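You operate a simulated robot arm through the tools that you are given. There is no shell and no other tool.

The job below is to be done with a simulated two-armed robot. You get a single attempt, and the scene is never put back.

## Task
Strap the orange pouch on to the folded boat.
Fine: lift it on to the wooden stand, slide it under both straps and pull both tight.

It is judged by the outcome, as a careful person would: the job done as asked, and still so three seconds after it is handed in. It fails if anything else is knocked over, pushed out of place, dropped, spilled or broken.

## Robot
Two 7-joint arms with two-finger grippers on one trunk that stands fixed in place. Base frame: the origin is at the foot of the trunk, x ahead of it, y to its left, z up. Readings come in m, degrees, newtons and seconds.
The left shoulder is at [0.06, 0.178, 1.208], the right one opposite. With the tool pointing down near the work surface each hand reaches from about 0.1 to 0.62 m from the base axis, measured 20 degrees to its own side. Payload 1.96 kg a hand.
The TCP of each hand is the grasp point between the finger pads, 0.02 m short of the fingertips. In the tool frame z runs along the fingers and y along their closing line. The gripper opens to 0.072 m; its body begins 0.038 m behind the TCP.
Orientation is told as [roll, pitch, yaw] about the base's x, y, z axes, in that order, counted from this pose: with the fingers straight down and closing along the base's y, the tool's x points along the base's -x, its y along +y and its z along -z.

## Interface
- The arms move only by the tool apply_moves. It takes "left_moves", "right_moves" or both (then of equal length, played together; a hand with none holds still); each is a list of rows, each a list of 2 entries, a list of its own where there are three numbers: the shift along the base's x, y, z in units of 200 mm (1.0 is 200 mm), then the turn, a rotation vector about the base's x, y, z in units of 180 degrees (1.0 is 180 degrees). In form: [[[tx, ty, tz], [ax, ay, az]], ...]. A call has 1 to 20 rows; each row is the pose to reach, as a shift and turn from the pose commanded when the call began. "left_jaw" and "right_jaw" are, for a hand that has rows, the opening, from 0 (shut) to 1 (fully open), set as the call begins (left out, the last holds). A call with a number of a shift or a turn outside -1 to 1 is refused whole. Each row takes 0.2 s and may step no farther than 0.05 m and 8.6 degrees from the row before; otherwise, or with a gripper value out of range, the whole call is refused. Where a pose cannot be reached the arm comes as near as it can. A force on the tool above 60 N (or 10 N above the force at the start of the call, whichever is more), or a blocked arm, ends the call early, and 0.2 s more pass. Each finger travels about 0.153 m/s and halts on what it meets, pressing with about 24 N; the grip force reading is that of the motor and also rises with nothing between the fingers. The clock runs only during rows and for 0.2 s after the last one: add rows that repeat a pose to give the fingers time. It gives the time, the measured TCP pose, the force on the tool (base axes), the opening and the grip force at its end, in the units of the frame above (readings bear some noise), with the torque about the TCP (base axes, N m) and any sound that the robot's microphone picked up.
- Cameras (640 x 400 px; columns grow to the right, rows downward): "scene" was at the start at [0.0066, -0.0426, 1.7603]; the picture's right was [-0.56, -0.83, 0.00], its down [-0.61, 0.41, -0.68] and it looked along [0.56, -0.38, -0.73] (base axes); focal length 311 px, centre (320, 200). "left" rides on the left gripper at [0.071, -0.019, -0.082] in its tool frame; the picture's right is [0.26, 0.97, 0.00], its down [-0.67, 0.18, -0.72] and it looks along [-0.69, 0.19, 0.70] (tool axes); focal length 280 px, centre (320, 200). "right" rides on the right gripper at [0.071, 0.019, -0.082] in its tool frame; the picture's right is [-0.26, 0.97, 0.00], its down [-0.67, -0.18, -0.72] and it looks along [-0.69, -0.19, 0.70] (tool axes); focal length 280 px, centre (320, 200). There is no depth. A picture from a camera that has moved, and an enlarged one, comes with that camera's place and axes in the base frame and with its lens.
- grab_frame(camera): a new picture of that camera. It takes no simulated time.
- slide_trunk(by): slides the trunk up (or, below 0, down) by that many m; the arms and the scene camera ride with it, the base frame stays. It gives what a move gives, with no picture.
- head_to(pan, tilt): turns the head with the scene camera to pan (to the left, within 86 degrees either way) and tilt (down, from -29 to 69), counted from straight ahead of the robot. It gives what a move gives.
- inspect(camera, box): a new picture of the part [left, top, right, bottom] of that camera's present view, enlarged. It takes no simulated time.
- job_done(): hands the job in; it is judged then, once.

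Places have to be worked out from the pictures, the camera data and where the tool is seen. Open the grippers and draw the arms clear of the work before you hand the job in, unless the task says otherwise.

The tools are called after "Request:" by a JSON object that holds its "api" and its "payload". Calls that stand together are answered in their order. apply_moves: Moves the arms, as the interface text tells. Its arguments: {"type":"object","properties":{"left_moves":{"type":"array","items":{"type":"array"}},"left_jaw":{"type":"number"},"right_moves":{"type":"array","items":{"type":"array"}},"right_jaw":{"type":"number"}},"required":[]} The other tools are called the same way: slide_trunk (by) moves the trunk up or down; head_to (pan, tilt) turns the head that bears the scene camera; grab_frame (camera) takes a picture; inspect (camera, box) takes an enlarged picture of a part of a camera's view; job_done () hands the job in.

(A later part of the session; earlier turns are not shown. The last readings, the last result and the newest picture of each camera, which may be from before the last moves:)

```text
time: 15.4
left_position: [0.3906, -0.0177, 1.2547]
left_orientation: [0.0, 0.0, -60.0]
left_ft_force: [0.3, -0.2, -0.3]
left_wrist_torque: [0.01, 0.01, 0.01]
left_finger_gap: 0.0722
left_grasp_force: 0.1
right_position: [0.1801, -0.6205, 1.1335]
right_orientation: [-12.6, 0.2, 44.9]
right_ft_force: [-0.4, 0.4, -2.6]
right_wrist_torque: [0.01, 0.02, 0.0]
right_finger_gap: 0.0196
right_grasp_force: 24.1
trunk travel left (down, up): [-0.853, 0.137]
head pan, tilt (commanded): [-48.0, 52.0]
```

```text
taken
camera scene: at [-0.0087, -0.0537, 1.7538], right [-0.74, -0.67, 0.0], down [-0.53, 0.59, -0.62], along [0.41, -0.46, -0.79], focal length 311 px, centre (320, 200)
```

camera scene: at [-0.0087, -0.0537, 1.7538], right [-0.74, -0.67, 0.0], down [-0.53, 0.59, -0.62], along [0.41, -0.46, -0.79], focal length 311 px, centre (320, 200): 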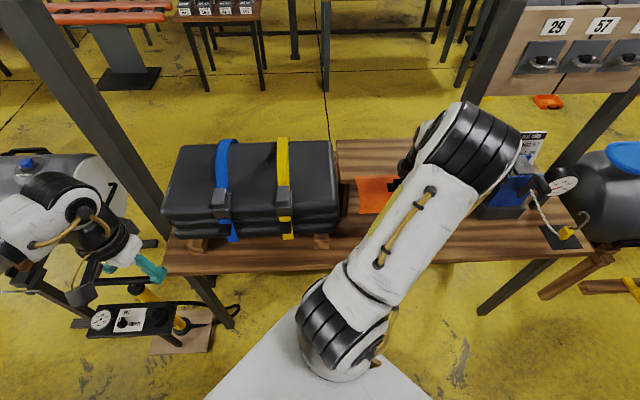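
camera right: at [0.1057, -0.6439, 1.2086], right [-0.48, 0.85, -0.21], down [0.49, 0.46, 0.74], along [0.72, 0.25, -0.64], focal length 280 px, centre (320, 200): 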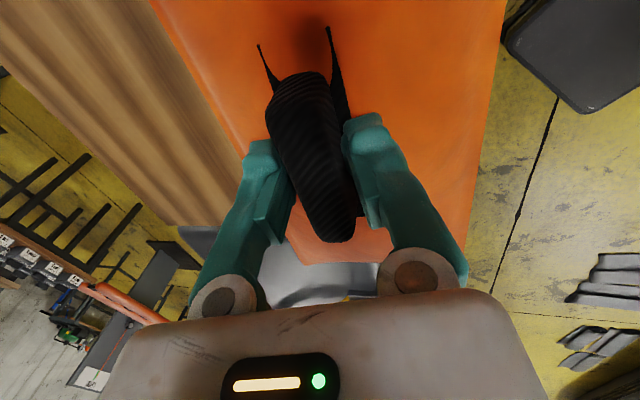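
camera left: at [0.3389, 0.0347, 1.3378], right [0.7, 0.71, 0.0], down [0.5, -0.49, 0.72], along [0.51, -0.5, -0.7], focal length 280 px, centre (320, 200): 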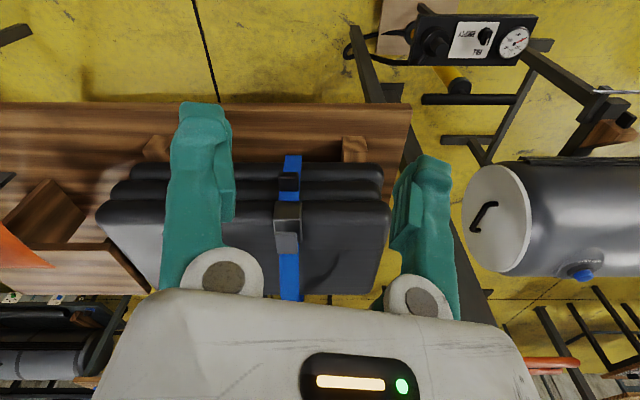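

Strap triangulation gives an arch peak of z≈1.10 near v≈0.72, so pouch plus handle (≈6.5 cm tall) fits under it. I also see a vertical post at u'≈-0.47, v≈0.73 beside the stand's right end, so I'll carry the pouch over the stand at u'≈-0.28, v≈0.74, well clear of it.

Request:
{"api": "apply_moves", "payload": {"right_moves": [[[0.145, -0.1, 0], [0, 0, 0]], [[0.29, -0.2, 0], [0, 0, 0]], [[0.435, -0.3, 0], [0, 0, 0]], [[0.58, -0.4, 0], [0, 0, 0]], [[0.725, -0.506, -0.02], [0, 0, 0]], [[0.725, -0.506, -0.02], [0, 0, 0]]]}}

Request:
{"api": "grab_frame", "payload": {"camera": "scene"}}

Request:
{"api": "grab_frame", "payload": {"camera": "left"}}

Request:
{"api": "grab_frame", "payload": {"camera": "right"}}

```text
time: 16.8
left_position: [0.388, -0.0173, 1.2557]
left_orientation: [0.1, 0.0, -60.0]
left_ft_force: [0.1, -0.7, 0.6]
left_wrist_torque: [0.0, -0.01, 0.01]
left_finger_gap: 0.0718
left_grasp_force: 0.1
right_position: [0.3145, -0.7158, 1.1308]
right_orientation: [-12.8, 0.2, 45.0]
right_ft_force: [-0.4, 0.1, -3.1]
right_wrist_torque: [0.0, -0.02, -0.01]
right_finger_gap: 0.0195
right_grasp_force: 24.2
right hand out of reach, approached as far as the arm can: row 5, 6
trunk travel left (down, up): [-0.853, 0.137]
head pan, tilt (commanded): [-48.0, 52.0]
```

```text
taken
camera scene: at [-0.0102, -0.0533, 1.7539], right [-0.74, -0.67, 0.0], down [-0.53, 0.59, -0.62], along [0.41, -0.46, -0.79], focal length 311 px, centre (320, 200)
```

scene: 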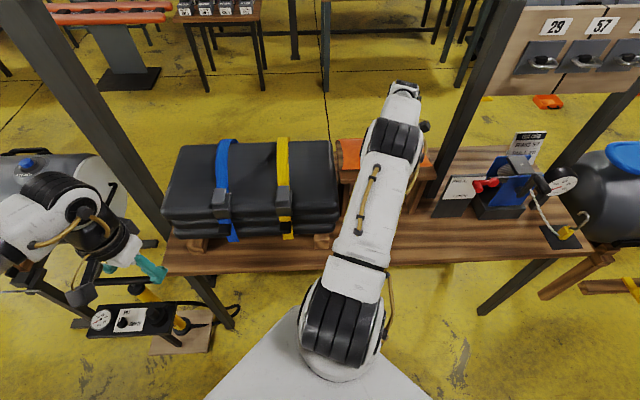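

```text
taken
camera left: at [0.3377, 0.0351, 1.3381], right [0.7, 0.71, 0.0], down [0.5, -0.49, 0.72], along [0.51, -0.5, -0.7], focal length 280 px, centre (320, 200)
```

left: 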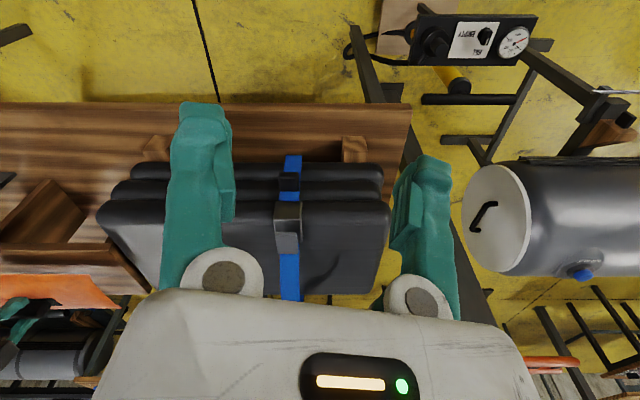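

```text
taken
camera right: at [0.2397, -0.7399, 1.2061], right [-0.48, 0.85, -0.21], down [0.49, 0.46, 0.74], along [0.72, 0.25, -0.64], focal length 280 px, centre (320, 200)
```

right: 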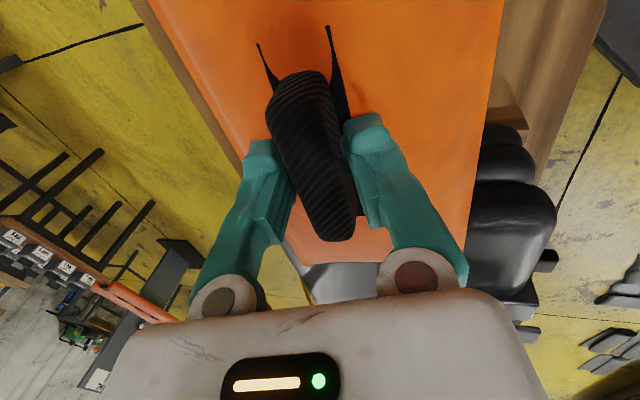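

The hand is at u'=-0.284, v=0.729 – at its reach limit but the pouch is over the stand. I'll enlarge the scene to check the pouch over the stand before lowering.

Request:
{"api": "inspect", "payload": {"camera": "scene", "box": [300, 60, 460, 220]}}

Request:
{"api": "inspect", "payload": {"camera": "left", "box": [0, 170, 240, 320]}}

```text
2.50 times, centred on (380, 140) of scene
camera zoom: at [-0.0102, -0.0533, 1.7539], right [-0.74, -0.67, 0.0], down [-0.53, 0.59, -0.62], along [0.41, -0.46, -0.79], focal length 779 px, centre (170, 350)
```

zoom: 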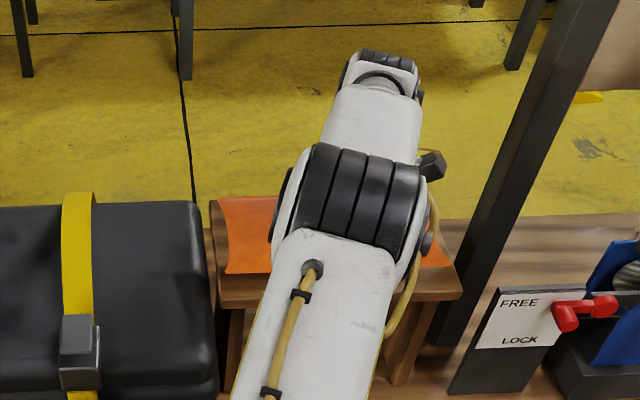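

```text
2.67 times, centred on (120, 245) of left
camera zoom: at [0.3377, 0.0351, 1.3381], right [0.7, 0.71, 0.0], down [0.5, -0.49, 0.72], along [0.51, -0.5, -0.7], focal length 748 px, centre (853, 80)
```

zoom: 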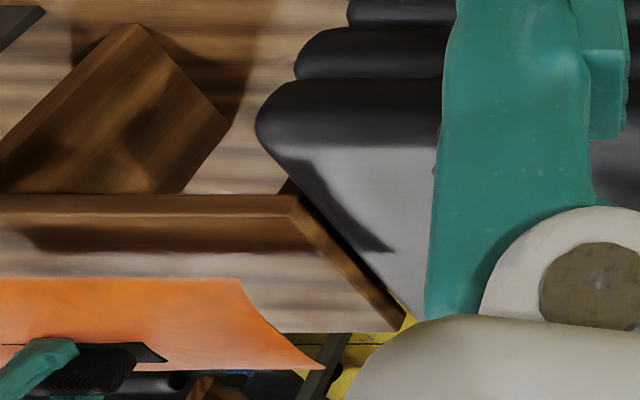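

The pouch's near edge is just level with the stand's near edge (v≈0.655); I want about 1.5 cm more depth. I'll raise the trunk 7 cm to gain reach, then go out and down.

Request:
{"api": "slide_trunk", "payload": {"by": 0.07}}

Request:
{"api": "apply_moves", "payload": {"right_moves": [[[0, 0, -0.15], [0, 0, 0]], [[0.03, -0.03, -0.3], [0, 0, 0]], [[0.06, -0.06, -0.4], [0, 0, 0]], [[0.085, -0.085, -0.48], [0, 0, 0]], [[0.085, -0.085, -0.48], [0, 0, 0]]]}}

Request:
{"api": "grab_frame", "payload": {"camera": "scene"}}

Request:
{"api": "grab_frame", "payload": {"camera": "left"}}

```text
time: 17.8
left_position: [0.3901, -0.0177, 1.3252]
left_orientation: [0.0, 0.0, -59.8]
left_ft_force: [-0.3, 0.3, -0.6]
left_wrist_torque: [-0.02, 0.0, -0.01]
left_finger_gap: 0.0722
left_grasp_force: 0.1
right_position: [0.3152, -0.7171, 1.1996]
right_orientation: [-12.8, 0.2, 45.0]
right_ft_force: [0.3, -0.5, -3.0]
right_wrist_torque: [-0.02, 0.02, 0.03]
right_finger_gap: 0.0197
right_grasp_force: 24.0
trunk travel left (down, up): [-0.923, 0.067]
head pan, tilt (commanded): [-48.0, 52.0]
```

```text
time: 19.0
left_position: [0.3917, -0.0175, 1.3265]
left_orientation: [0.0, -0.1, -59.8]
left_ft_force: [0.3, -0.2, 0.0]
left_wrist_torque: [-0.02, -0.01, 0.01]
left_finger_gap: 0.0717
left_grasp_force: 0.1
right_position: [0.3299, -0.73, 1.1112]
right_orientation: [-12.8, 0.2, 45.0]
right_ft_force: [-0.3, -0.3, -3.9]
right_wrist_torque: [-0.02, 0.0, 0.03]
right_finger_gap: 0.0197
right_grasp_force: 24.1
right hand out of reach, approached as far as the arm can: row 4, 5
trunk travel left (down, up): [-0.923, 0.067]
head pan, tilt (commanded): [-48.0, 52.0]
```

```text
taken
camera scene: at [-0.0087, -0.054, 1.8238], right [-0.74, -0.67, 0.0], down [-0.53, 0.59, -0.62], along [0.41, -0.46, -0.79], focal length 311 px, centre (320, 200)
```

scene: 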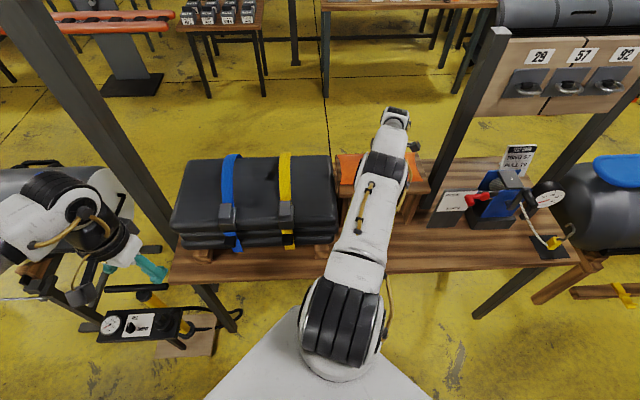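

```text
taken
camera left: at [0.3389, 0.0345, 1.4078], right [0.7, 0.71, 0.0], down [0.5, -0.49, 0.72], along [0.51, -0.5, -0.7], focal length 280 px, centre (320, 200)
```

left: 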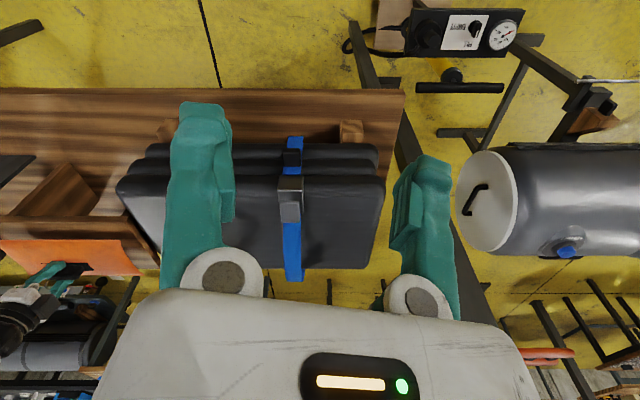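

The pouch is over the stand with its bottom ≈3 cm above the plank (TCP u'=-0.283, v=0.750, z=1.111). I'll lower it onto the stand, watching the force.

Request:
{"api": "apply_moves", "payload": {"right_moves": [[[0.02, 0.05, -0.05], [0, 0, 0]], [[0.044, 0.097, -0.1], [0, 0, 0]], [[0.044, 0.097, -0.125], [0, 0, 0]], [[0.044, 0.097, -0.125], [0, 0, 0]]]}}

Request:
{"api": "inspect", "payload": {"camera": "left", "box": [0, 170, 240, 320]}}

Request:
{"api": "inspect", "payload": {"camera": "scene", "box": [160, 90, 460, 280]}}

```text
time: 20.0
left_position: [0.3898, -0.0173, 1.3264]
left_orientation: [0.0, -0.1, -59.8]
left_ft_force: [-0.4, 0.8, 0.0]
left_wrist_torque: [0.01, -0.01, 0.02]
left_finger_gap: 0.0723
left_grasp_force: 0.1
right_position: [0.3391, -0.7121, 1.0905]
right_orientation: [-13.2, 0.2, 44.9]
right_ft_force: [4.7, -10.2, 22.6]
right_wrist_torque: [0.1, -0.11, 0.03]
right_finger_gap: 0.02
right_grasp_force: 24.2
trunk travel left (down, up): [-0.923, 0.067]
head pan, tilt (commanded): [-48.0, 52.0]
```

```text
2.67 times, centred on (120, 245) of left
camera zoom: at [0.338, 0.0361, 1.4083], right [0.7, 0.71, 0.0], down [0.5, -0.49, 0.72], along [0.51, -0.5, -0.7], focal length 748 px, centre (853, 80)
```

zoom: 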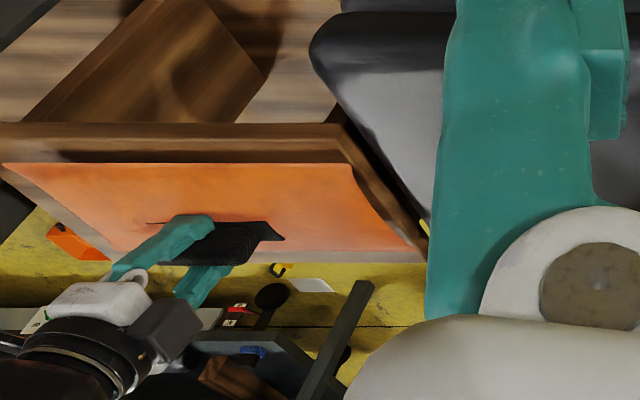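

```text
2.11 times, centred on (310, 185) of scene
camera zoom: at [-0.0098, -0.0518, 1.8242], right [-0.74, -0.67, 0.0], down [-0.53, 0.59, -0.62], along [0.41, -0.46, -0.79], focal length 656 px, centre (341, 232)
```

zoom: 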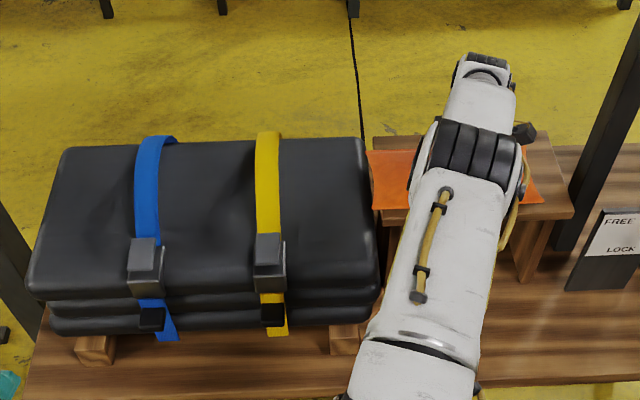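

The pouch now rests on the stand (contact at TCP z≈1.09, so the stand top is ≈1.03). Before sliding, I'll shift the left hand sideways so its camera sees the yellow strap too.

Request:
{"api": "apply_moves", "payload": {"left_moves": [[[-0.14, -0.14, 0], [0, 0, 0]], [[-0.28, -0.28, 0], [0, 0, 0]], [[-0.42, -0.42, 0], [0, 0, 0]], [[-0.42, -0.42, 0], [0, 0, 0]]]}}

Request:
{"api": "grab_frame", "payload": {"camera": "left"}}

Request:
{"api": "inspect", "payload": {"camera": "left", "box": [220, 120, 420, 300]}}

```text
time: 21.0
left_position: [0.3038, -0.1005, 1.3262]
left_orientation: [0.0, -0.2, -59.9]
left_ft_force: [0.2, -0.2, -0.6]
left_wrist_torque: [0.0, -0.02, 0.0]
left_finger_gap: 0.072
left_grasp_force: 0.1
right_position: [0.3391, -0.7119, 1.0905]
right_orientation: [-13.0, 0.4, 44.9]
right_ft_force: [6.1, -13.7, 30.2]
right_wrist_torque: [0.07, -0.07, 0.01]
right_finger_gap: 0.0202
right_grasp_force: 24.0
trunk travel left (down, up): [-0.923, 0.067]
head pan, tilt (commanded): [-48.0, 52.0]
```

```text
taken
camera left: at [0.2537, -0.0481, 1.4082], right [0.7, 0.71, 0.0], down [0.5, -0.49, 0.72], along [0.51, -0.5, -0.7], focal length 280 px, centre (320, 200)
```

left: 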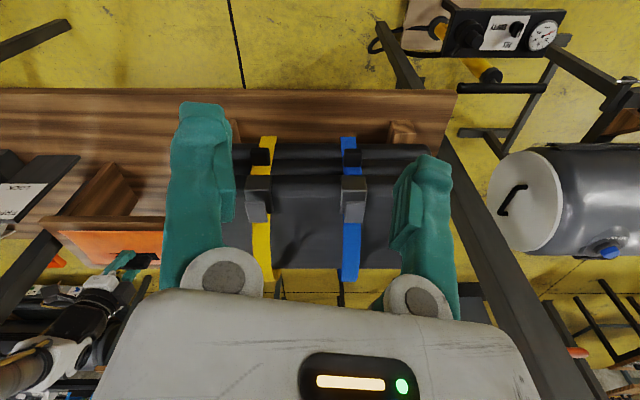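

```text
2.22 times, centred on (320, 210) of left
camera zoom: at [0.2537, -0.0481, 1.4082], right [0.7, 0.71, 0.0], down [0.5, -0.49, 0.72], along [0.51, -0.5, -0.7], focal length 623 px, centre (320, 178)
```

zoom: 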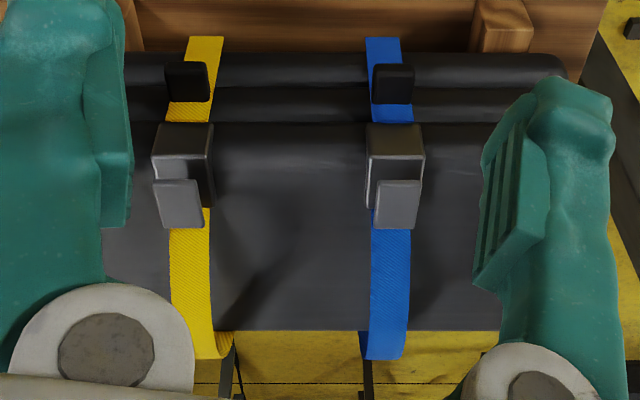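

With this view I place the boat top at ≈1.03 (flush with the stand) and both strap undersides at ≈1.09–1.11 over v 0.68–0.75. I'll raise the pouch a few mm and slide it along the stand toward the boat until its leading end is just short of the yellow strap.

Request:
{"api": "apply_moves", "payload": {"right_moves": [[[0, 0, 0.04], [0, 0, 0]], [[0.12, 0.12, 0.045], [0, 0, 0]], [[0.25, 0.25, 0.045], [0, 0, 0]], [[0.38, 0.38, 0.045], [0, 0, 0]], [[0.44, 0.44, 0.045], [0, 0, 0]], [[0.44, 0.44, 0.045], [0, 0, 0]]]}}

Request:
{"api": "grab_frame", "payload": {"camera": "left"}}

Request:
{"api": "inspect", "payload": {"camera": "scene", "box": [160, 90, 460, 280]}}

Request:
{"api": "grab_frame", "payload": {"camera": "right"}}

```text
time: 22.4
left_position: [0.3055, -0.1027, 1.326]
left_orientation: [0.0, 0.0, -59.8]
left_ft_force: [-0.6, 0.2, 0.9]
left_wrist_torque: [0.0, 0.02, -0.02]
left_finger_gap: 0.0721
left_grasp_force: 0.1
right_position: [0.4259, -0.6233, 1.0942]
right_orientation: [-12.6, 0.2, 45.0]
right_ft_force: [0.0, 0.6, -2.9]
right_wrist_torque: [0.0, 0.0, 0.0]
right_finger_gap: 0.0201
right_grasp_force: 24.1
trunk travel left (down, up): [-0.923, 0.067]
head pan, tilt (commanded): [-48.0, 52.0]
```

```text
taken
camera left: at [0.2545, -0.0502, 1.4079], right [0.7, 0.71, 0.0], down [0.5, -0.49, 0.72], along [0.51, -0.5, -0.7], focal length 280 px, centre (320, 200)
```

left: 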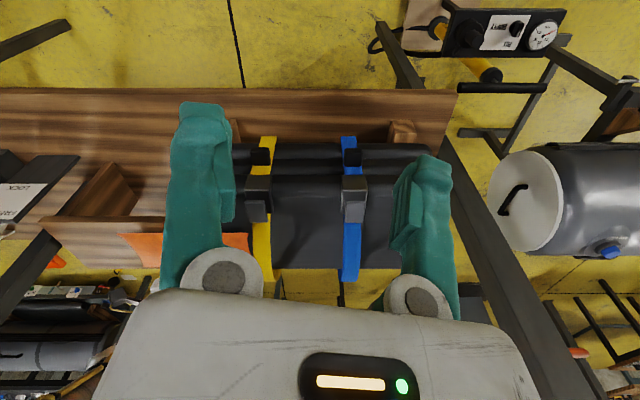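

```text
2.11 times, centred on (310, 185) of scene
camera zoom: at [-0.0088, -0.0541, 1.8238], right [-0.74, -0.67, 0.0], down [-0.53, 0.59, -0.62], along [0.41, -0.46, -0.79], focal length 656 px, centre (341, 232)
```

zoom: 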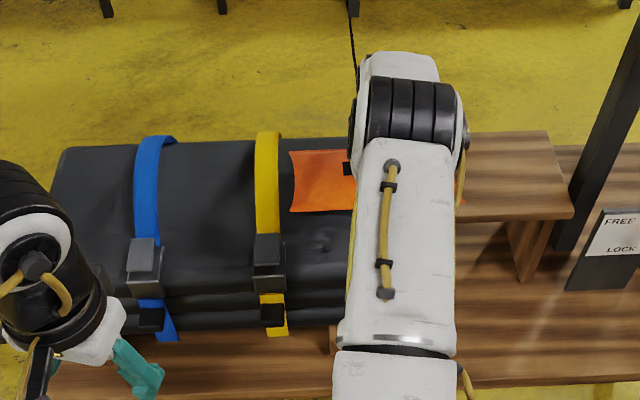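

```text
taken
camera right: at [0.3513, -0.6469, 1.1711], right [-0.48, 0.85, -0.21], down [0.49, 0.46, 0.74], along [0.72, 0.25, -0.64], focal length 280 px, centre (320, 200)
```

right: 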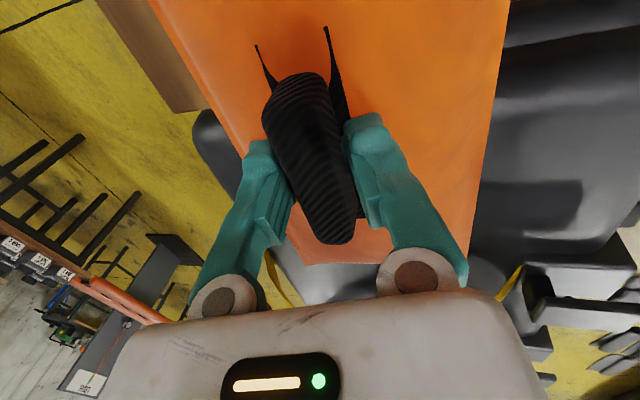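

The pouch's leading end is at the yellow strap. I'll enlarge the left view to check the pouch height against the strap.

Request:
{"api": "inspect", "payload": {"camera": "left", "box": [200, 180, 380, 300]}}

Request:
{"api": "inspect", "payload": {"camera": "scene", "box": [250, 130, 370, 250]}}

Request:
{"api": "inspect", "payload": {"camera": "right", "box": [180, 180, 640, 400]}}

```text
3.33 times, centred on (290, 240) of left
camera zoom: at [0.2545, -0.0502, 1.4079], right [0.7, 0.71, 0.0], down [0.5, -0.49, 0.72], along [0.51, -0.5, -0.7], focal length 935 px, centre (420, 67)
```

zoom: 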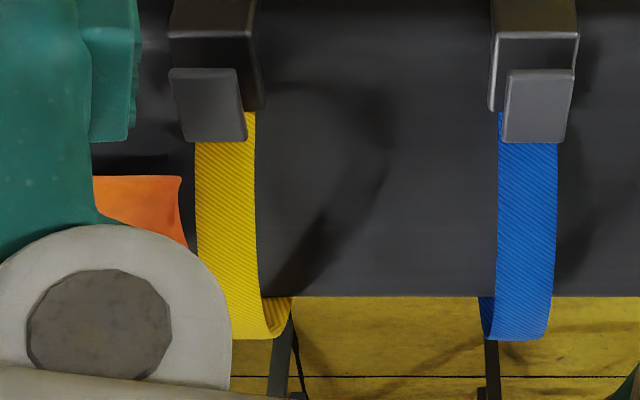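

```text
3.33 times, centred on (310, 190) of scene
camera zoom: at [-0.0088, -0.0541, 1.8238], right [-0.74, -0.67, 0.0], down [-0.53, 0.59, -0.62], along [0.41, -0.46, -0.79], focal length 1038 px, centre (353, 233)
```

zoom: 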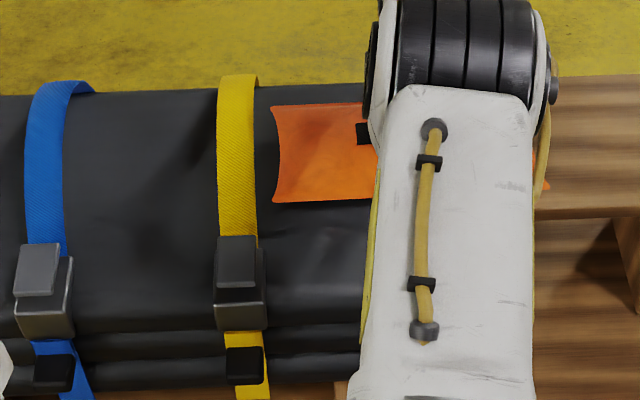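

```text
1.39 times, centred on (410, 290) of right
camera zoom: at [0.3513, -0.6469, 1.1711], right [-0.48, 0.85, -0.21], down [0.49, 0.46, 0.74], along [0.72, 0.25, -0.64], focal length 390 px, centre (195, 75)
```

zoom: 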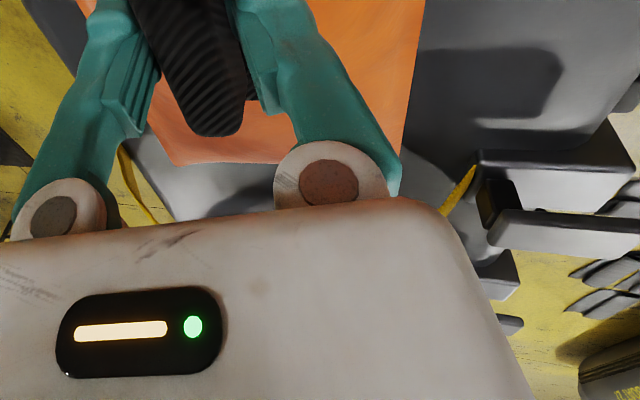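

The pouch lies below the strap's arch with its near-left corner at u'≈0, v≈0.674. I'll advance 6 cm under the yellow strap and check forces and picture.

Request:
{"api": "apply_moves", "payload": {"right_moves": [[[0.08, 0.08, 0], [0, 0, 0]], [[0.15, 0.15, 0], [0, 0, 0]], [[0.21, 0.21, 0], [0, 0, 0]], [[0.21, 0.21, 0], [0, 0, 0]]]}}

Request:
{"api": "inspect", "payload": {"camera": "left", "box": [200, 180, 380, 300]}}

Request:
{"api": "inspect", "payload": {"camera": "scene", "box": [250, 130, 370, 250]}}

Request:
{"api": "grab_frame", "payload": {"camera": "right"}}

```text
time: 23.4
left_position: [0.3057, -0.1026, 1.3266]
left_orientation: [-0.1, -0.1, -59.9]
left_ft_force: [0.2, -0.5, 0.2]
left_wrist_torque: [-0.05, -0.04, -0.01]
left_finger_gap: 0.072
left_grasp_force: 0.0
right_position: [0.468, -0.5818, 1.0945]
right_orientation: [-12.7, 0.2, 45.0]
right_ft_force: [-0.3, 0.4, -2.5]
right_wrist_torque: [-0.01, 0.03, -0.01]
right_finger_gap: 0.0199
right_grasp_force: 24.5
trunk travel left (down, up): [-0.923, 0.067]
head pan, tilt (commanded): [-48.0, 52.0]
```

```text
3.33 times, centred on (290, 240) of left
camera zoom: at [0.2549, -0.0502, 1.4078], right [0.7, 0.71, 0.0], down [0.5, -0.49, 0.72], along [0.51, -0.5, -0.7], focal length 935 px, centre (420, 67)
```

zoom: 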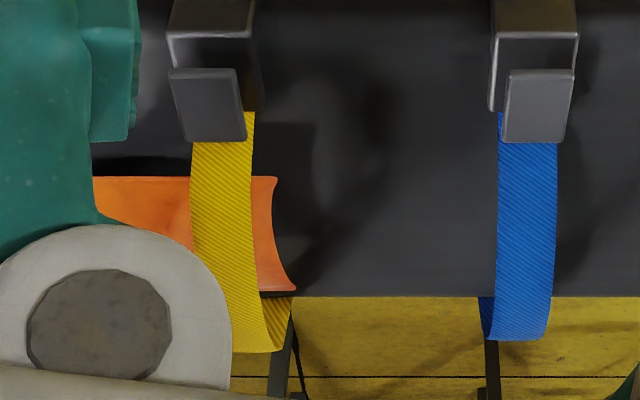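

```text
3.33 times, centred on (310, 190) of scene
camera zoom: at [-0.0083, -0.0542, 1.8238], right [-0.74, -0.67, 0.0], down [-0.53, 0.59, -0.62], along [0.41, -0.46, -0.79], focal length 1038 px, centre (353, 233)
```

zoom: 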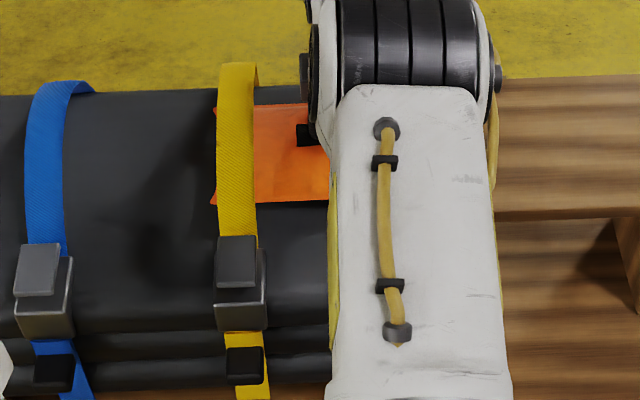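

```text
taken
camera right: at [0.3939, -0.6054, 1.1709], right [-0.48, 0.85, -0.21], down [0.49, 0.46, 0.74], along [0.72, 0.25, -0.64], focal length 280 px, centre (320, 200)
```

right: 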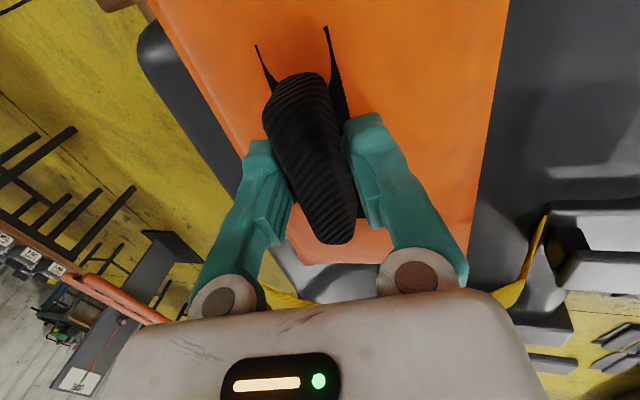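

The pouch slid under the yellow strap with no force building. I'll go another 5 cm, then set it down on the boat gently.

Request:
{"api": "apply_moves", "payload": {"right_moves": [[[0.06, 0.06, 0], [0, 0, 0]], [[0.12, 0.12, 0], [0, 0, 0]], [[0.175, 0.175, 0], [0, 0, 0]], [[0.175, 0.175, 0], [0, 0, 0]]]}}

Request:
{"api": "inspect", "payload": {"camera": "left", "box": [200, 180, 380, 300]}}

Request:
{"api": "inspect", "payload": {"camera": "scene", "box": [250, 130, 370, 250]}}

Request:
{"api": "grab_frame", "payload": {"camera": "right"}}

```text
time: 24.4
left_position: [0.306, -0.1036, 1.3259]
left_orientation: [0.0, 0.1, -59.9]
left_ft_force: [-0.4, -0.5, 0.1]
left_wrist_torque: [0.02, 0.02, 0.0]
left_finger_gap: 0.0719
left_grasp_force: 0.0
right_position: [0.5032, -0.5466, 1.0955]
right_orientation: [-12.8, 0.2, 45.1]
right_ft_force: [1.0, -0.1, -3.5]
right_wrist_torque: [0.04, 0.03, 0.02]
right_finger_gap: 0.0196
right_grasp_force: 24.1
trunk travel left (down, up): [-0.923, 0.067]
head pan, tilt (commanded): [-48.0, 52.0]
```

```text
3.33 times, centred on (290, 240) of left
camera zoom: at [0.2549, -0.0503, 1.4078], right [0.7, 0.71, 0.0], down [0.5, -0.49, 0.72], along [0.51, -0.5, -0.7], focal length 935 px, centre (420, 67)
```

zoom: 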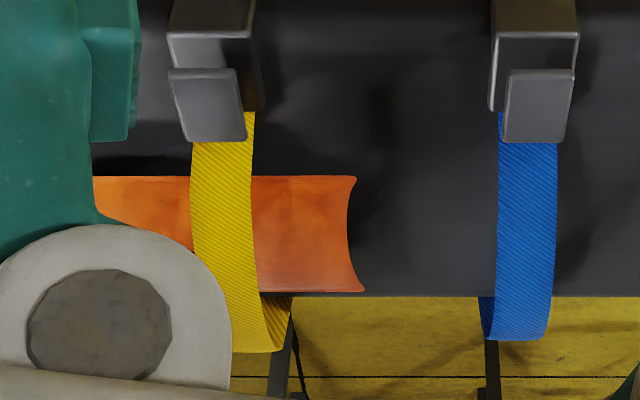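

```text
3.33 times, centred on (310, 190) of scene
camera zoom: at [-0.0083, -0.0543, 1.8238], right [-0.74, -0.67, 0.0], down [-0.53, 0.59, -0.62], along [0.41, -0.46, -0.79], focal length 1038 px, centre (353, 233)
```

zoom: 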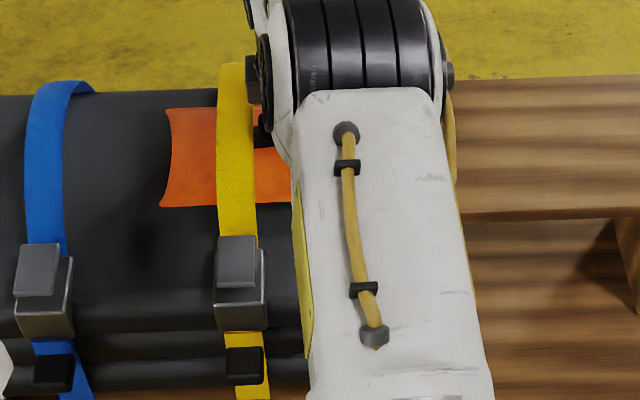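

```text
taken
camera right: at [0.4277, -0.5703, 1.1714], right [-0.48, 0.85, -0.21], down [0.49, 0.46, 0.74], along [0.72, 0.25, -0.64], focal length 280 px, centre (320, 200)
```

right: 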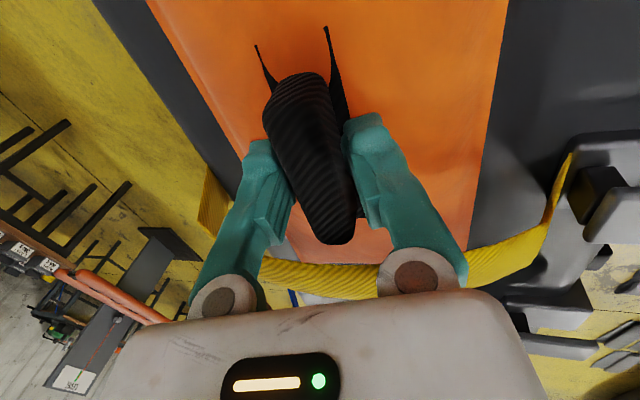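

The yellow strap's arch is just ahead of the fingers, so I'll lower the pouch onto the boat and open the jaws.

Request:
{"api": "apply_moves", "payload": {"right_moves": [[[0, 0, -0.025], [0, 0, 0]], [[0, 0, -0.04], [0, 0, 0]], [[0, 0, -0.04], [0, 0, 0]]]}}

```text
time: 25.2
left_position: [0.3062, -0.1014, 1.3266]
left_orientation: [0.0, -0.1, -59.9]
left_ft_force: [-0.1, 0.5, 0.7]
left_wrist_torque: [0.0, 0.0, 0.0]
left_finger_gap: 0.072
left_grasp_force: 0.0
right_position: [0.5047, -0.5466, 1.0884]
right_orientation: [-12.9, 0.2, 45.0]
right_ft_force: [3.4, -6.2, 10.7]
right_wrist_torque: [0.1, 0.25, 0.09]
right_finger_gap: 0.0202
right_grasp_force: 23.9
trunk travel left (down, up): [-0.923, 0.067]
head pan, tilt (commanded): [-48.0, 52.0]
```

Contact with the boat is felt (≈14 N). I'll open the jaws while easing up, then raise clear of the bar.

Request:
{"api": "apply_moves", "payload": {"right_moves": [[[0, 0, 0.01], [0, 0, 0]], [[0, 0, 0.02], [0, 0, 0]], [[0, 0, 0.03], [0, 0, 0]], [[0, 0, 0.1], [0, 0, 0]], [[-0.02, -0.02, 0.25], [0, 0, 0]], [[-0.02, -0.02, 0.4], [0, 0, 0]]], "right_jaw": 0.75}}

Request:
{"api": "grab_frame", "payload": {"camera": "right"}}

Request:
{"api": "inspect", "payload": {"camera": "left", "box": [200, 180, 380, 300]}}

```text
time: 26.6
left_position: [0.3061, -0.1014, 1.3268]
left_orientation: [0.0, 0.0, -59.9]
left_ft_force: [-0.6, -0.6, 0.2]
left_wrist_torque: [0.01, 0.02, 0.01]
left_finger_gap: 0.0719
left_grasp_force: 0.1
right_position: [0.4977, -0.5484, 1.1707]
right_orientation: [-12.6, 0.2, 45.0]
right_ft_force: [0.4, 0.3, 0.3]
right_wrist_torque: [-0.03, 0.02, 0.03]
right_finger_gap: 0.0539
right_grasp_force: 0.0
trunk travel left (down, up): [-0.923, 0.067]
head pan, tilt (commanded): [-48.0, 52.0]
```

```text
taken
camera right: at [0.4238, -0.572, 1.2459], right [-0.48, 0.85, -0.21], down [0.49, 0.46, 0.74], along [0.72, 0.25, -0.64], focal length 280 px, centre (320, 200)
```

right: 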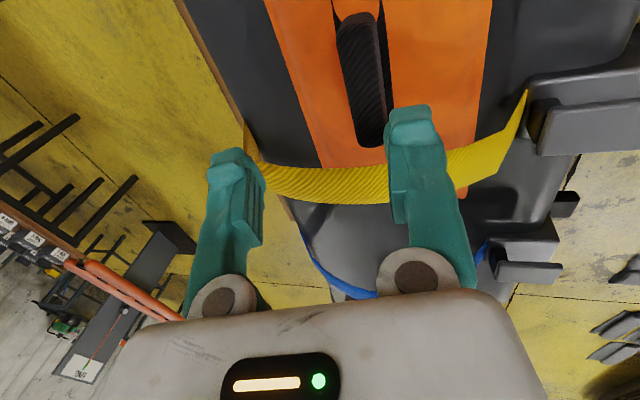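

```text
3.33 times, centred on (290, 240) of left
camera zoom: at [0.2541, -0.0492, 1.408], right [0.7, 0.71, 0.0], down [0.5, -0.49, 0.72], along [0.51, -0.5, -0.7], focal length 935 px, centre (420, 67)
```

zoom: 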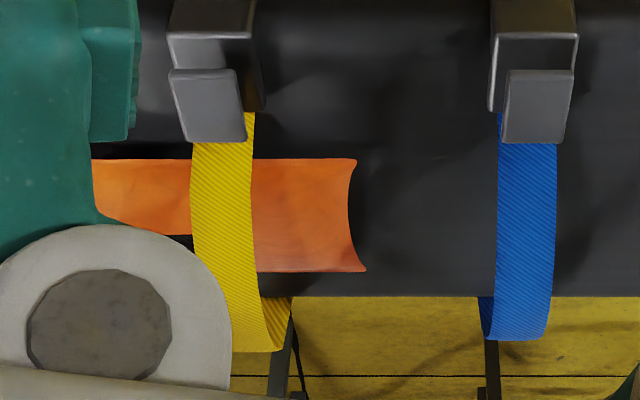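

The pouch sits under the yellow strap, released, about 1 cm nearer than before (near edge v≈0.664). I'll back the hand off toward the stand, untilt it, and then come down behind the pouch's right end to push it with two open fingers.

Request:
{"api": "apply_moves", "payload": {"right_moves": [[[-0.12, -0.1, 0], [0.01, 0.01, 0]], [[-0.25, -0.21, 0], [0.02, 0.02, 0]], [[-0.38, -0.32, 0], [0.03, 0.03, 0]], [[-0.51, -0.42, 0], [0.04, 0.04, 0]], [[-0.636, -0.523, 0], [0.0495, 0.0495, 0]], [[-0.636, -0.523, 0], [0.0495, 0.0495, 0]]], "right_jaw": 1}}

Request:
{"api": "grab_frame", "payload": {"camera": "right"}}

Request:
{"api": "inspect", "payload": {"camera": "scene", "box": [200, 100, 400, 260]}}

```text
time: 28.0
left_position: [0.3121, -0.102, 1.3249]
left_orientation: [-0.2, 0.1, -59.9]
left_ft_force: [0.4, 0.0, 0.1]
left_wrist_torque: [-0.02, 0.05, 0.03]
left_finger_gap: 0.0721
left_grasp_force: 0.1
right_position: [0.3319, -0.6306, 1.1926]
right_orientation: [-2.9, 0.4, 45.0]
right_ft_force: [0.8, 1.2, -1.0]
right_wrist_torque: [-0.02, 0.04, -0.01]
right_finger_gap: 0.0719
right_grasp_force: 0.1
right hand out of reach, approached as far as the arm can: row 3, 4, 5, 6
trunk travel left (down, up): [-0.923, 0.067]
head pan, tilt (commanded): [-48.0, 52.0]
```

```text
taken
camera right: at [0.2666, -0.6636, 1.2745], right [-0.5, 0.87, -0.05], down [0.59, 0.38, 0.72], along [0.64, 0.33, -0.69], focal length 280 px, centre (320, 200)
```

right: 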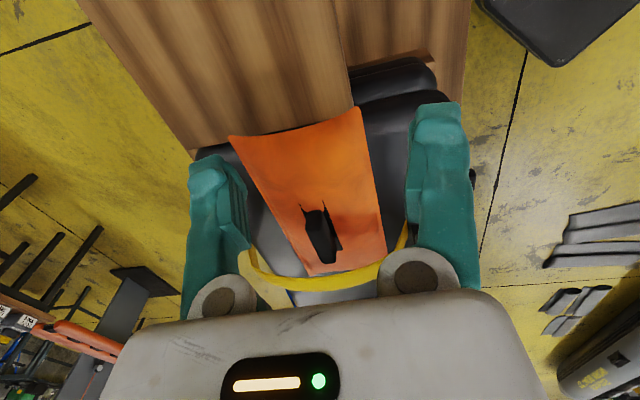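

```text
2.50 times, centred on (300, 180) of scene
camera zoom: at [-0.0026, -0.0527, 1.8239], right [-0.74, -0.67, 0.0], down [-0.53, 0.59, -0.61], along [0.41, -0.46, -0.79], focal length 779 px, centre (370, 250)
```

zoom: 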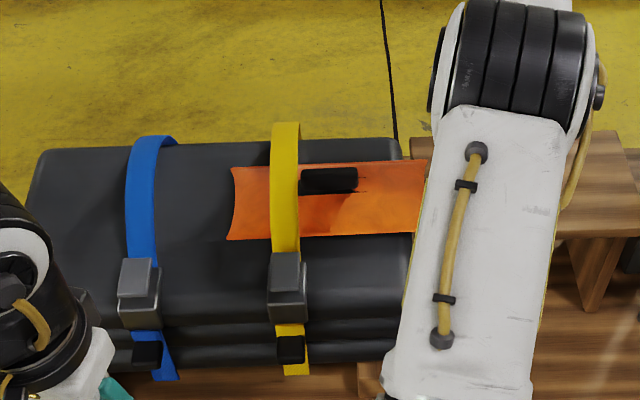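

The pouch's right end is at u'≈-0.160, v 0.667–0.792 (centre ≈0.730), still square to the table. I'll come down behind it at u'≈-0.205, v≈0.73 to z≈1.09 and check.

Request:
{"api": "apply_moves", "payload": {"right_moves": [[[0.03, 0.03, -0.15], [0, 0, 0]], [[0.08, -0.03, -0.3], [0.0057, 0.0057, 0]], [[0.14, -0.09, -0.42], [0.0114, 0.0114, 0]], [[0.198, -0.156, -0.5], [0.0114, 0.0114, 0]], [[0.198, -0.156, -0.5], [0.0114, 0.0114, 0]]]}}

Request:
{"api": "grab_frame", "payload": {"camera": "right"}}

Request:
{"api": "grab_frame", "payload": {"camera": "left"}}

```text
time: 29.2
left_position: [0.3059, -0.1011, 1.3261]
left_orientation: [0.0, 0.0, -60.0]
left_ft_force: [0.4, -0.2, 0.6]
left_wrist_torque: [0.0, 0.02, 0.01]
left_finger_gap: 0.072
left_grasp_force: 0.0
right_position: [0.328, -0.6298, 1.1932]
right_orientation: [-2.9, 0.4, 45.0]
right_ft_force: [0.1, 0.3, 0.1]
right_wrist_torque: [-0.03, 0.02, 0.01]
right_finger_gap: 0.0717
right_grasp_force: 0.0
right hand out of reach, approached as far as the arm can: row 1, 2, 3, 4, 5
trunk travel left (down, up): [-0.923, 0.067]
head pan, tilt (commanded): [-48.0, 52.0]
```

```text
taken
camera right: at [0.2631, -0.6642, 1.275], right [-0.5, 0.87, -0.05], down [0.58, 0.38, 0.72], along [0.64, 0.33, -0.69], focal length 280 px, centre (320, 200)
```

right: 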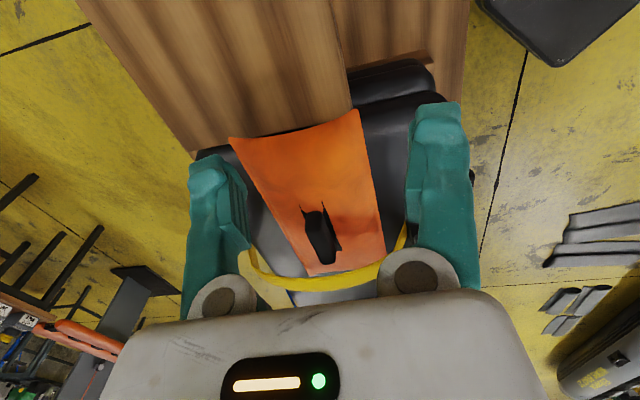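

```text
taken
camera left: at [0.2553, -0.0497, 1.4078], right [0.7, 0.71, 0.0], down [0.5, -0.49, 0.72], along [0.51, -0.5, -0.7], focal length 280 px, centre (320, 200)
```

left: 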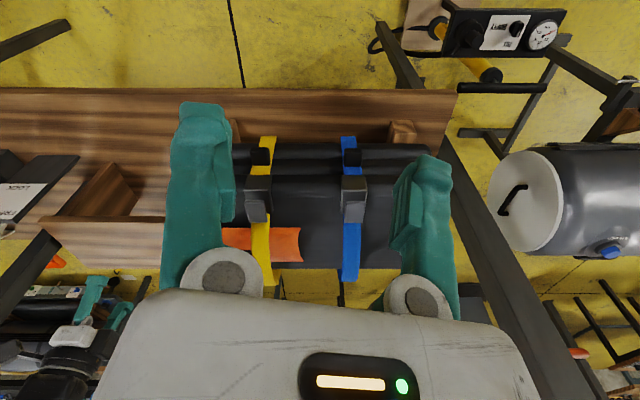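

The arm is stuck at some joint limit with the untilted posture (no row was followed). I'll tilt back toward the earlier 12° posture in which it moved freely.

Request:
{"api": "apply_moves", "payload": {"right_moves": [[[0.0, 0.0, 0], [-0.015, -0.015, 0]], [[0.03, 0.0, 0], [-0.03, -0.03, 0]], [[0.06, 0.0, -0.05], [-0.04, -0.04, 0]], [[0.06, 0.0, -0.1], [-0.04, -0.04, 0]]]}}

Request:
{"api": "grab_frame", "payload": {"camera": "scene"}}

```text
time: 30.2
left_position: [0.3052, -0.1015, 1.3272]
left_orientation: [0.0, 0.0, -59.9]
left_ft_force: [-0.4, -0.3, 0.3]
left_wrist_torque: [-0.01, -0.02, 0.02]
left_finger_gap: 0.072
left_grasp_force: 0.1
right_position: [0.3414, -0.632, 1.1737]
right_orientation: [-13.1, 0.3, 44.9]
right_ft_force: [-0.8, 0.0, -0.7]
right_wrist_torque: [0.0, -0.01, 0.02]
right_finger_gap: 0.0718
right_grasp_force: 0.0
trunk travel left (down, up): [-0.923, 0.067]
head pan, tilt (commanded): [-48.0, 52.0]
```

```text
taken
camera scene: at [-0.0089, -0.0541, 1.8238], right [-0.74, -0.67, 0.0], down [-0.53, 0.59, -0.62], along [0.41, -0.46, -0.79], focal length 311 px, centre (320, 200)
```

scene: 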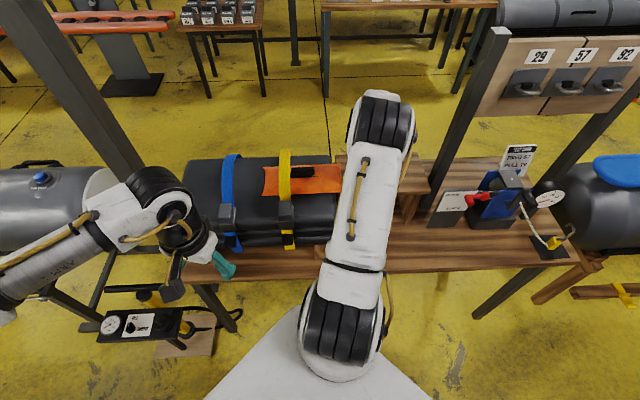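

The arm follows again with the 13° tilt; the untilted posture is simply beyond reach there. I'll look closely at the pouch's right end to choose how to push it with tilted fingers.

Request:
{"api": "grab_frame", "payload": {"camera": "right"}}

Request:
{"api": "inspect", "payload": {"camera": "right", "box": [200, 80, 440, 280]}}

Request:
{"api": "inspect", "payload": {"camera": "scene", "box": [240, 130, 360, 220]}}

```text
taken
camera right: at [0.2665, -0.655, 1.2487], right [-0.48, 0.85, -0.22], down [0.49, 0.47, 0.73], along [0.73, 0.24, -0.64], focal length 280 px, centre (320, 200)
```

right: 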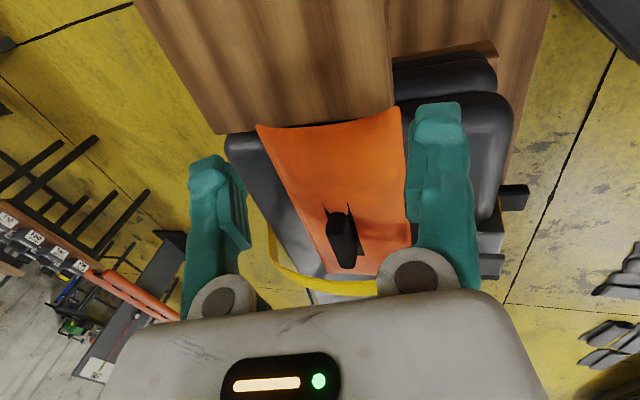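

```text
2.00 times, centred on (320, 180) of right
camera zoom: at [0.2665, -0.655, 1.2487], right [-0.48, 0.85, -0.22], down [0.49, 0.47, 0.73], along [0.73, 0.24, -0.64], focal length 561 px, centre (320, 240)
```

zoom: 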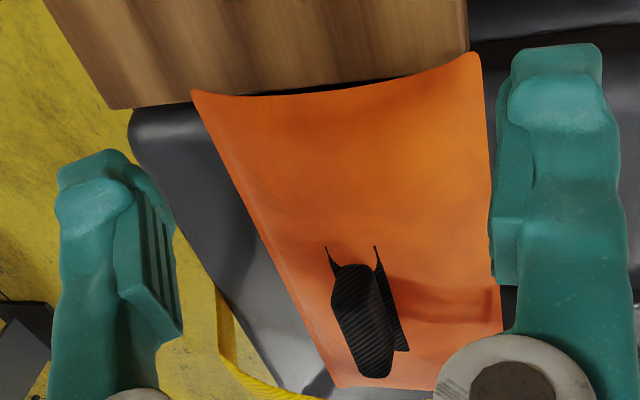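

```text
4.44 times, centred on (300, 175) of scene
camera zoom: at [-0.0089, -0.0541, 1.8238], right [-0.74, -0.67, 0.0], down [-0.53, 0.59, -0.62], along [0.41, -0.46, -0.79], focal length 1384 px, centre (409, 311)
```

zoom: 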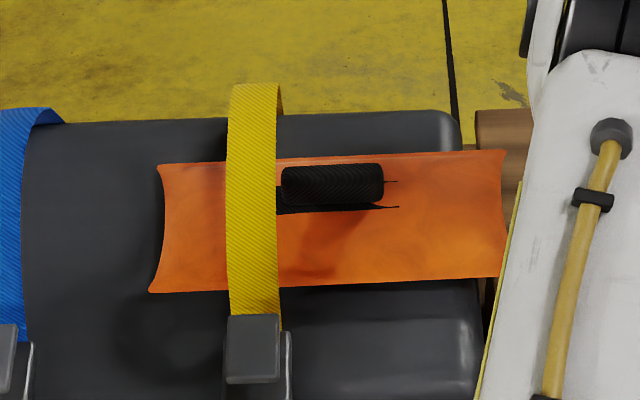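

The pouch's right end is slightly hollow and sits at the stand's end; two finger tips about 5 cm apart, nearly level, should push it stably. At low height I reckon a 7° tilt is reachable, so I'll go down and outward first, keeping the tilt.

Request:
{"api": "apply_moves", "payload": {"right_moves": [[[0.0, 0.0, -0.15], [0, 0, 0]], [[0.05, -0.05, -0.28], [0, 0, 0]], [[0.1, -0.1, -0.36], [0, 0, 0]], [[0.145, -0.145, -0.42], [0, 0, 0]], [[0.145, -0.145, -0.42], [0, 0, 0]]], "right_jaw": 0.35}}

Request:
{"api": "grab_frame", "payload": {"camera": "right"}}

```text
time: 31.4
left_position: [0.3067, -0.1024, 1.326]
left_orientation: [0.0, -0.1, -59.9]
left_ft_force: [-0.7, -0.1, -0.7]
left_wrist_torque: [-0.01, 0.0, -0.02]
left_finger_gap: 0.0721
left_grasp_force: 0.0
right_position: [0.3705, -0.6579, 1.0869]
right_orientation: [-13.1, 0.4, 44.9]
right_ft_force: [0.3, 0.3, 0.1]
right_wrist_torque: [-0.01, -0.01, 0.05]
right_finger_gap: 0.0252
right_grasp_force: 0.1
trunk travel left (down, up): [-0.923, 0.067]
head pan, tilt (commanded): [-48.0, 52.0]
```

```text
taken
camera right: at [0.2954, -0.6822, 1.1634], right [-0.48, 0.85, -0.22], down [0.49, 0.47, 0.73], along [0.73, 0.24, -0.64], focal length 280 px, centre (320, 200)
```

right: 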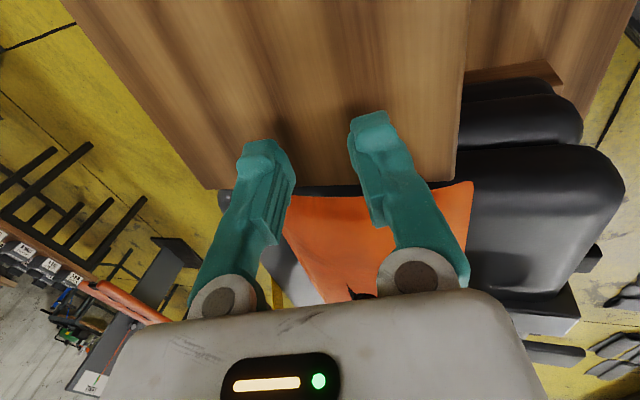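

The fingers are above the stand behind the pouch (u'=-0.203, v=0.727). I'll lower to z≈1.057 and reduce the tilt to about 7° so both tips are nearly level just above the plank.

Request:
{"api": "apply_moves", "payload": {"right_moves": [[[0, 0, -0.06], [0.01, 0.01, 0]], [[0, 0, -0.12], [0.0236, 0.0236, 0]], [[0, 0, -0.15], [0.0236, 0.0236, 0]], [[0, 0, -0.15], [0.0236, 0.0236, 0]]]}}

Request:
{"api": "grab_frame", "payload": {"camera": "right"}}

Request:
{"api": "grab_frame", "payload": {"camera": "left"}}

```text
time: 32.4
left_position: [0.3072, -0.1023, 1.3258]
left_orientation: [0.1, 0.0, -59.8]
left_ft_force: [-0.6, -0.3, 0.0]
left_wrist_torque: [0.01, 0.0, 0.0]
left_finger_gap: 0.0719
left_grasp_force: 0.0
right_position: [0.3703, -0.6596, 1.0567]
right_orientation: [-7.1, 0.2, 45.1]
right_ft_force: [0.2, -0.3, -0.3]
right_wrist_torque: [0.05, 0.01, 0.01]
right_finger_gap: 0.0251
right_grasp_force: 0.0
trunk travel left (down, up): [-0.923, 0.067]
head pan, tilt (commanded): [-48.0, 52.0]
```

```text
taken
camera right: at [0.3013, -0.6888, 1.1369], right [-0.49, 0.86, -0.12], down [0.55, 0.41, 0.73], along [0.68, 0.29, -0.67], focal length 280 px, centre (320, 200)
```

right: 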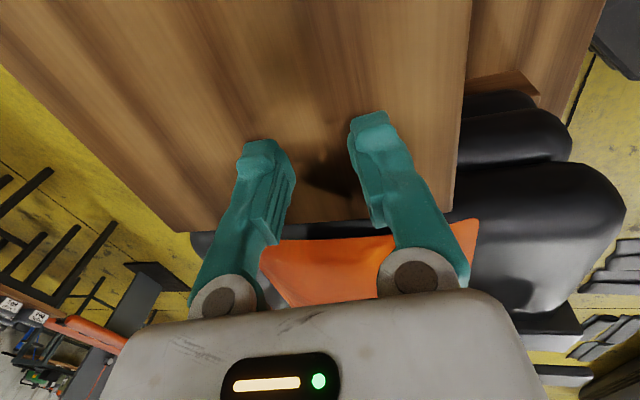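

```text
taken
camera left: at [0.2546, -0.0498, 1.4079], right [0.7, 0.71, 0.0], down [0.5, -0.49, 0.72], along [0.51, -0.5, -0.7], focal length 280 px, centre (320, 200)
```

left: 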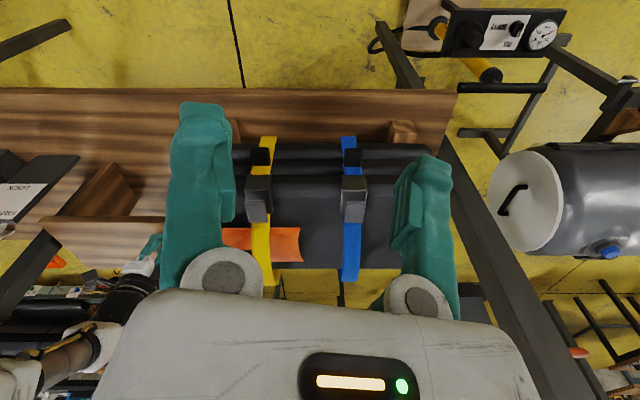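

In position with a 7° tilt. I'll push slowly along the boat by 6.5 cm and check how the pouch moves.

Request:
{"api": "apply_moves", "payload": {"right_moves": [[[0.07, 0.07, 0], [0, 0, 0]], [[0.12, 0.12, 0], [0, 0, 0]], [[0.16, 0.16, 0], [0, 0, 0]], [[0.2, 0.2, 0], [0, 0, 0]], [[0.23, 0.23, 0], [0, 0, 0]], [[0.23, 0.23, 0], [0, 0, 0]]]}}

Request:
{"api": "grab_frame", "payload": {"camera": "right"}}

Request:
{"api": "inspect", "payload": {"camera": "left", "box": [200, 180, 380, 300]}}

Request:
{"api": "inspect", "payload": {"camera": "scene", "box": [200, 120, 400, 260]}}

```text
time: 33.8
left_position: [0.3062, -0.1024, 1.3261]
left_orientation: [-0.1, 0.0, -59.9]
left_ft_force: [-0.5, 0.8, 1.0]
left_wrist_torque: [0.02, -0.01, -0.01]
left_finger_gap: 0.0721
left_grasp_force: 0.0
right_position: [0.4159, -0.6133, 1.0566]
right_orientation: [-7.1, 0.3, 45.0]
right_ft_force: [0.3, 0.0, 0.3]
right_wrist_torque: [0.02, -0.01, 0.0]
right_finger_gap: 0.0252
right_grasp_force: 0.1
trunk travel left (down, up): [-0.923, 0.067]
head pan, tilt (commanded): [-48.0, 52.0]
```

```text
taken
camera right: at [0.3472, -0.6423, 1.1369], right [-0.49, 0.86, -0.12], down [0.55, 0.41, 0.73], along [0.68, 0.29, -0.67], focal length 280 px, centre (320, 200)
```

right: 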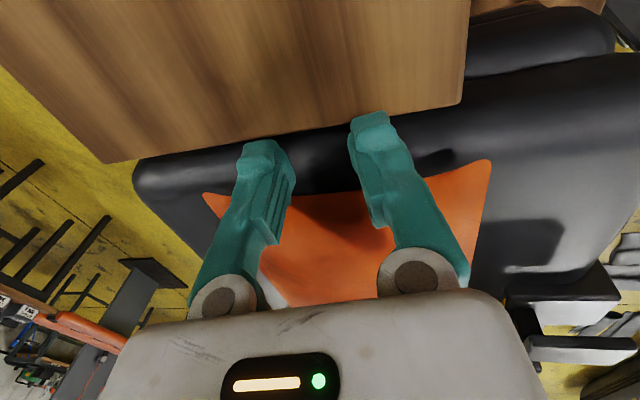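

```text
3.33 times, centred on (290, 240) of left
camera zoom: at [0.2544, -0.0499, 1.4079], right [0.7, 0.71, 0.0], down [0.5, -0.49, 0.72], along [0.51, -0.5, -0.7], focal length 935 px, centre (420, 67)
```

zoom: 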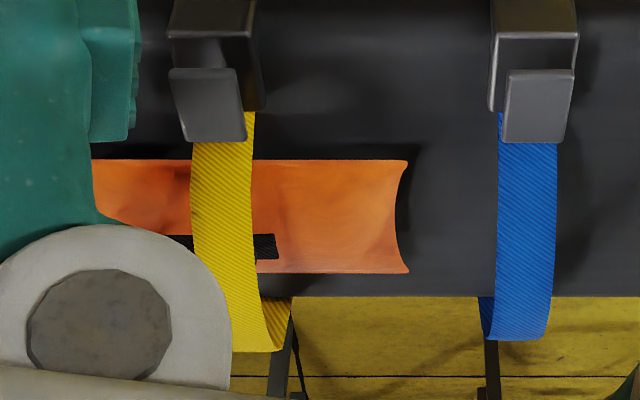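

```text
2.86 times, centred on (300, 190) of scene
camera zoom: at [-0.009, -0.0538, 1.8238], right [-0.74, -0.67, 0.0], down [-0.53, 0.59, -0.62], along [0.41, -0.46, -0.79], focal length 890 px, centre (377, 229)
```

zoom: 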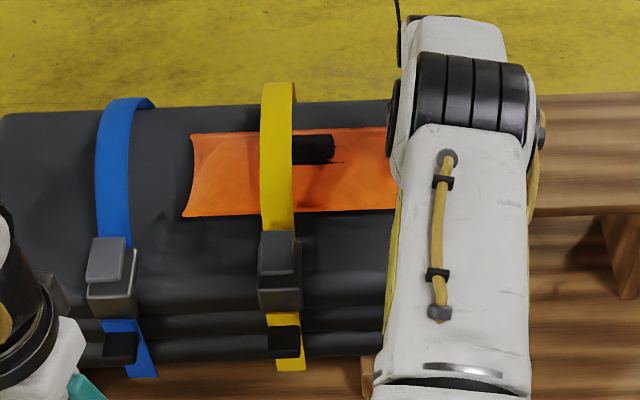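

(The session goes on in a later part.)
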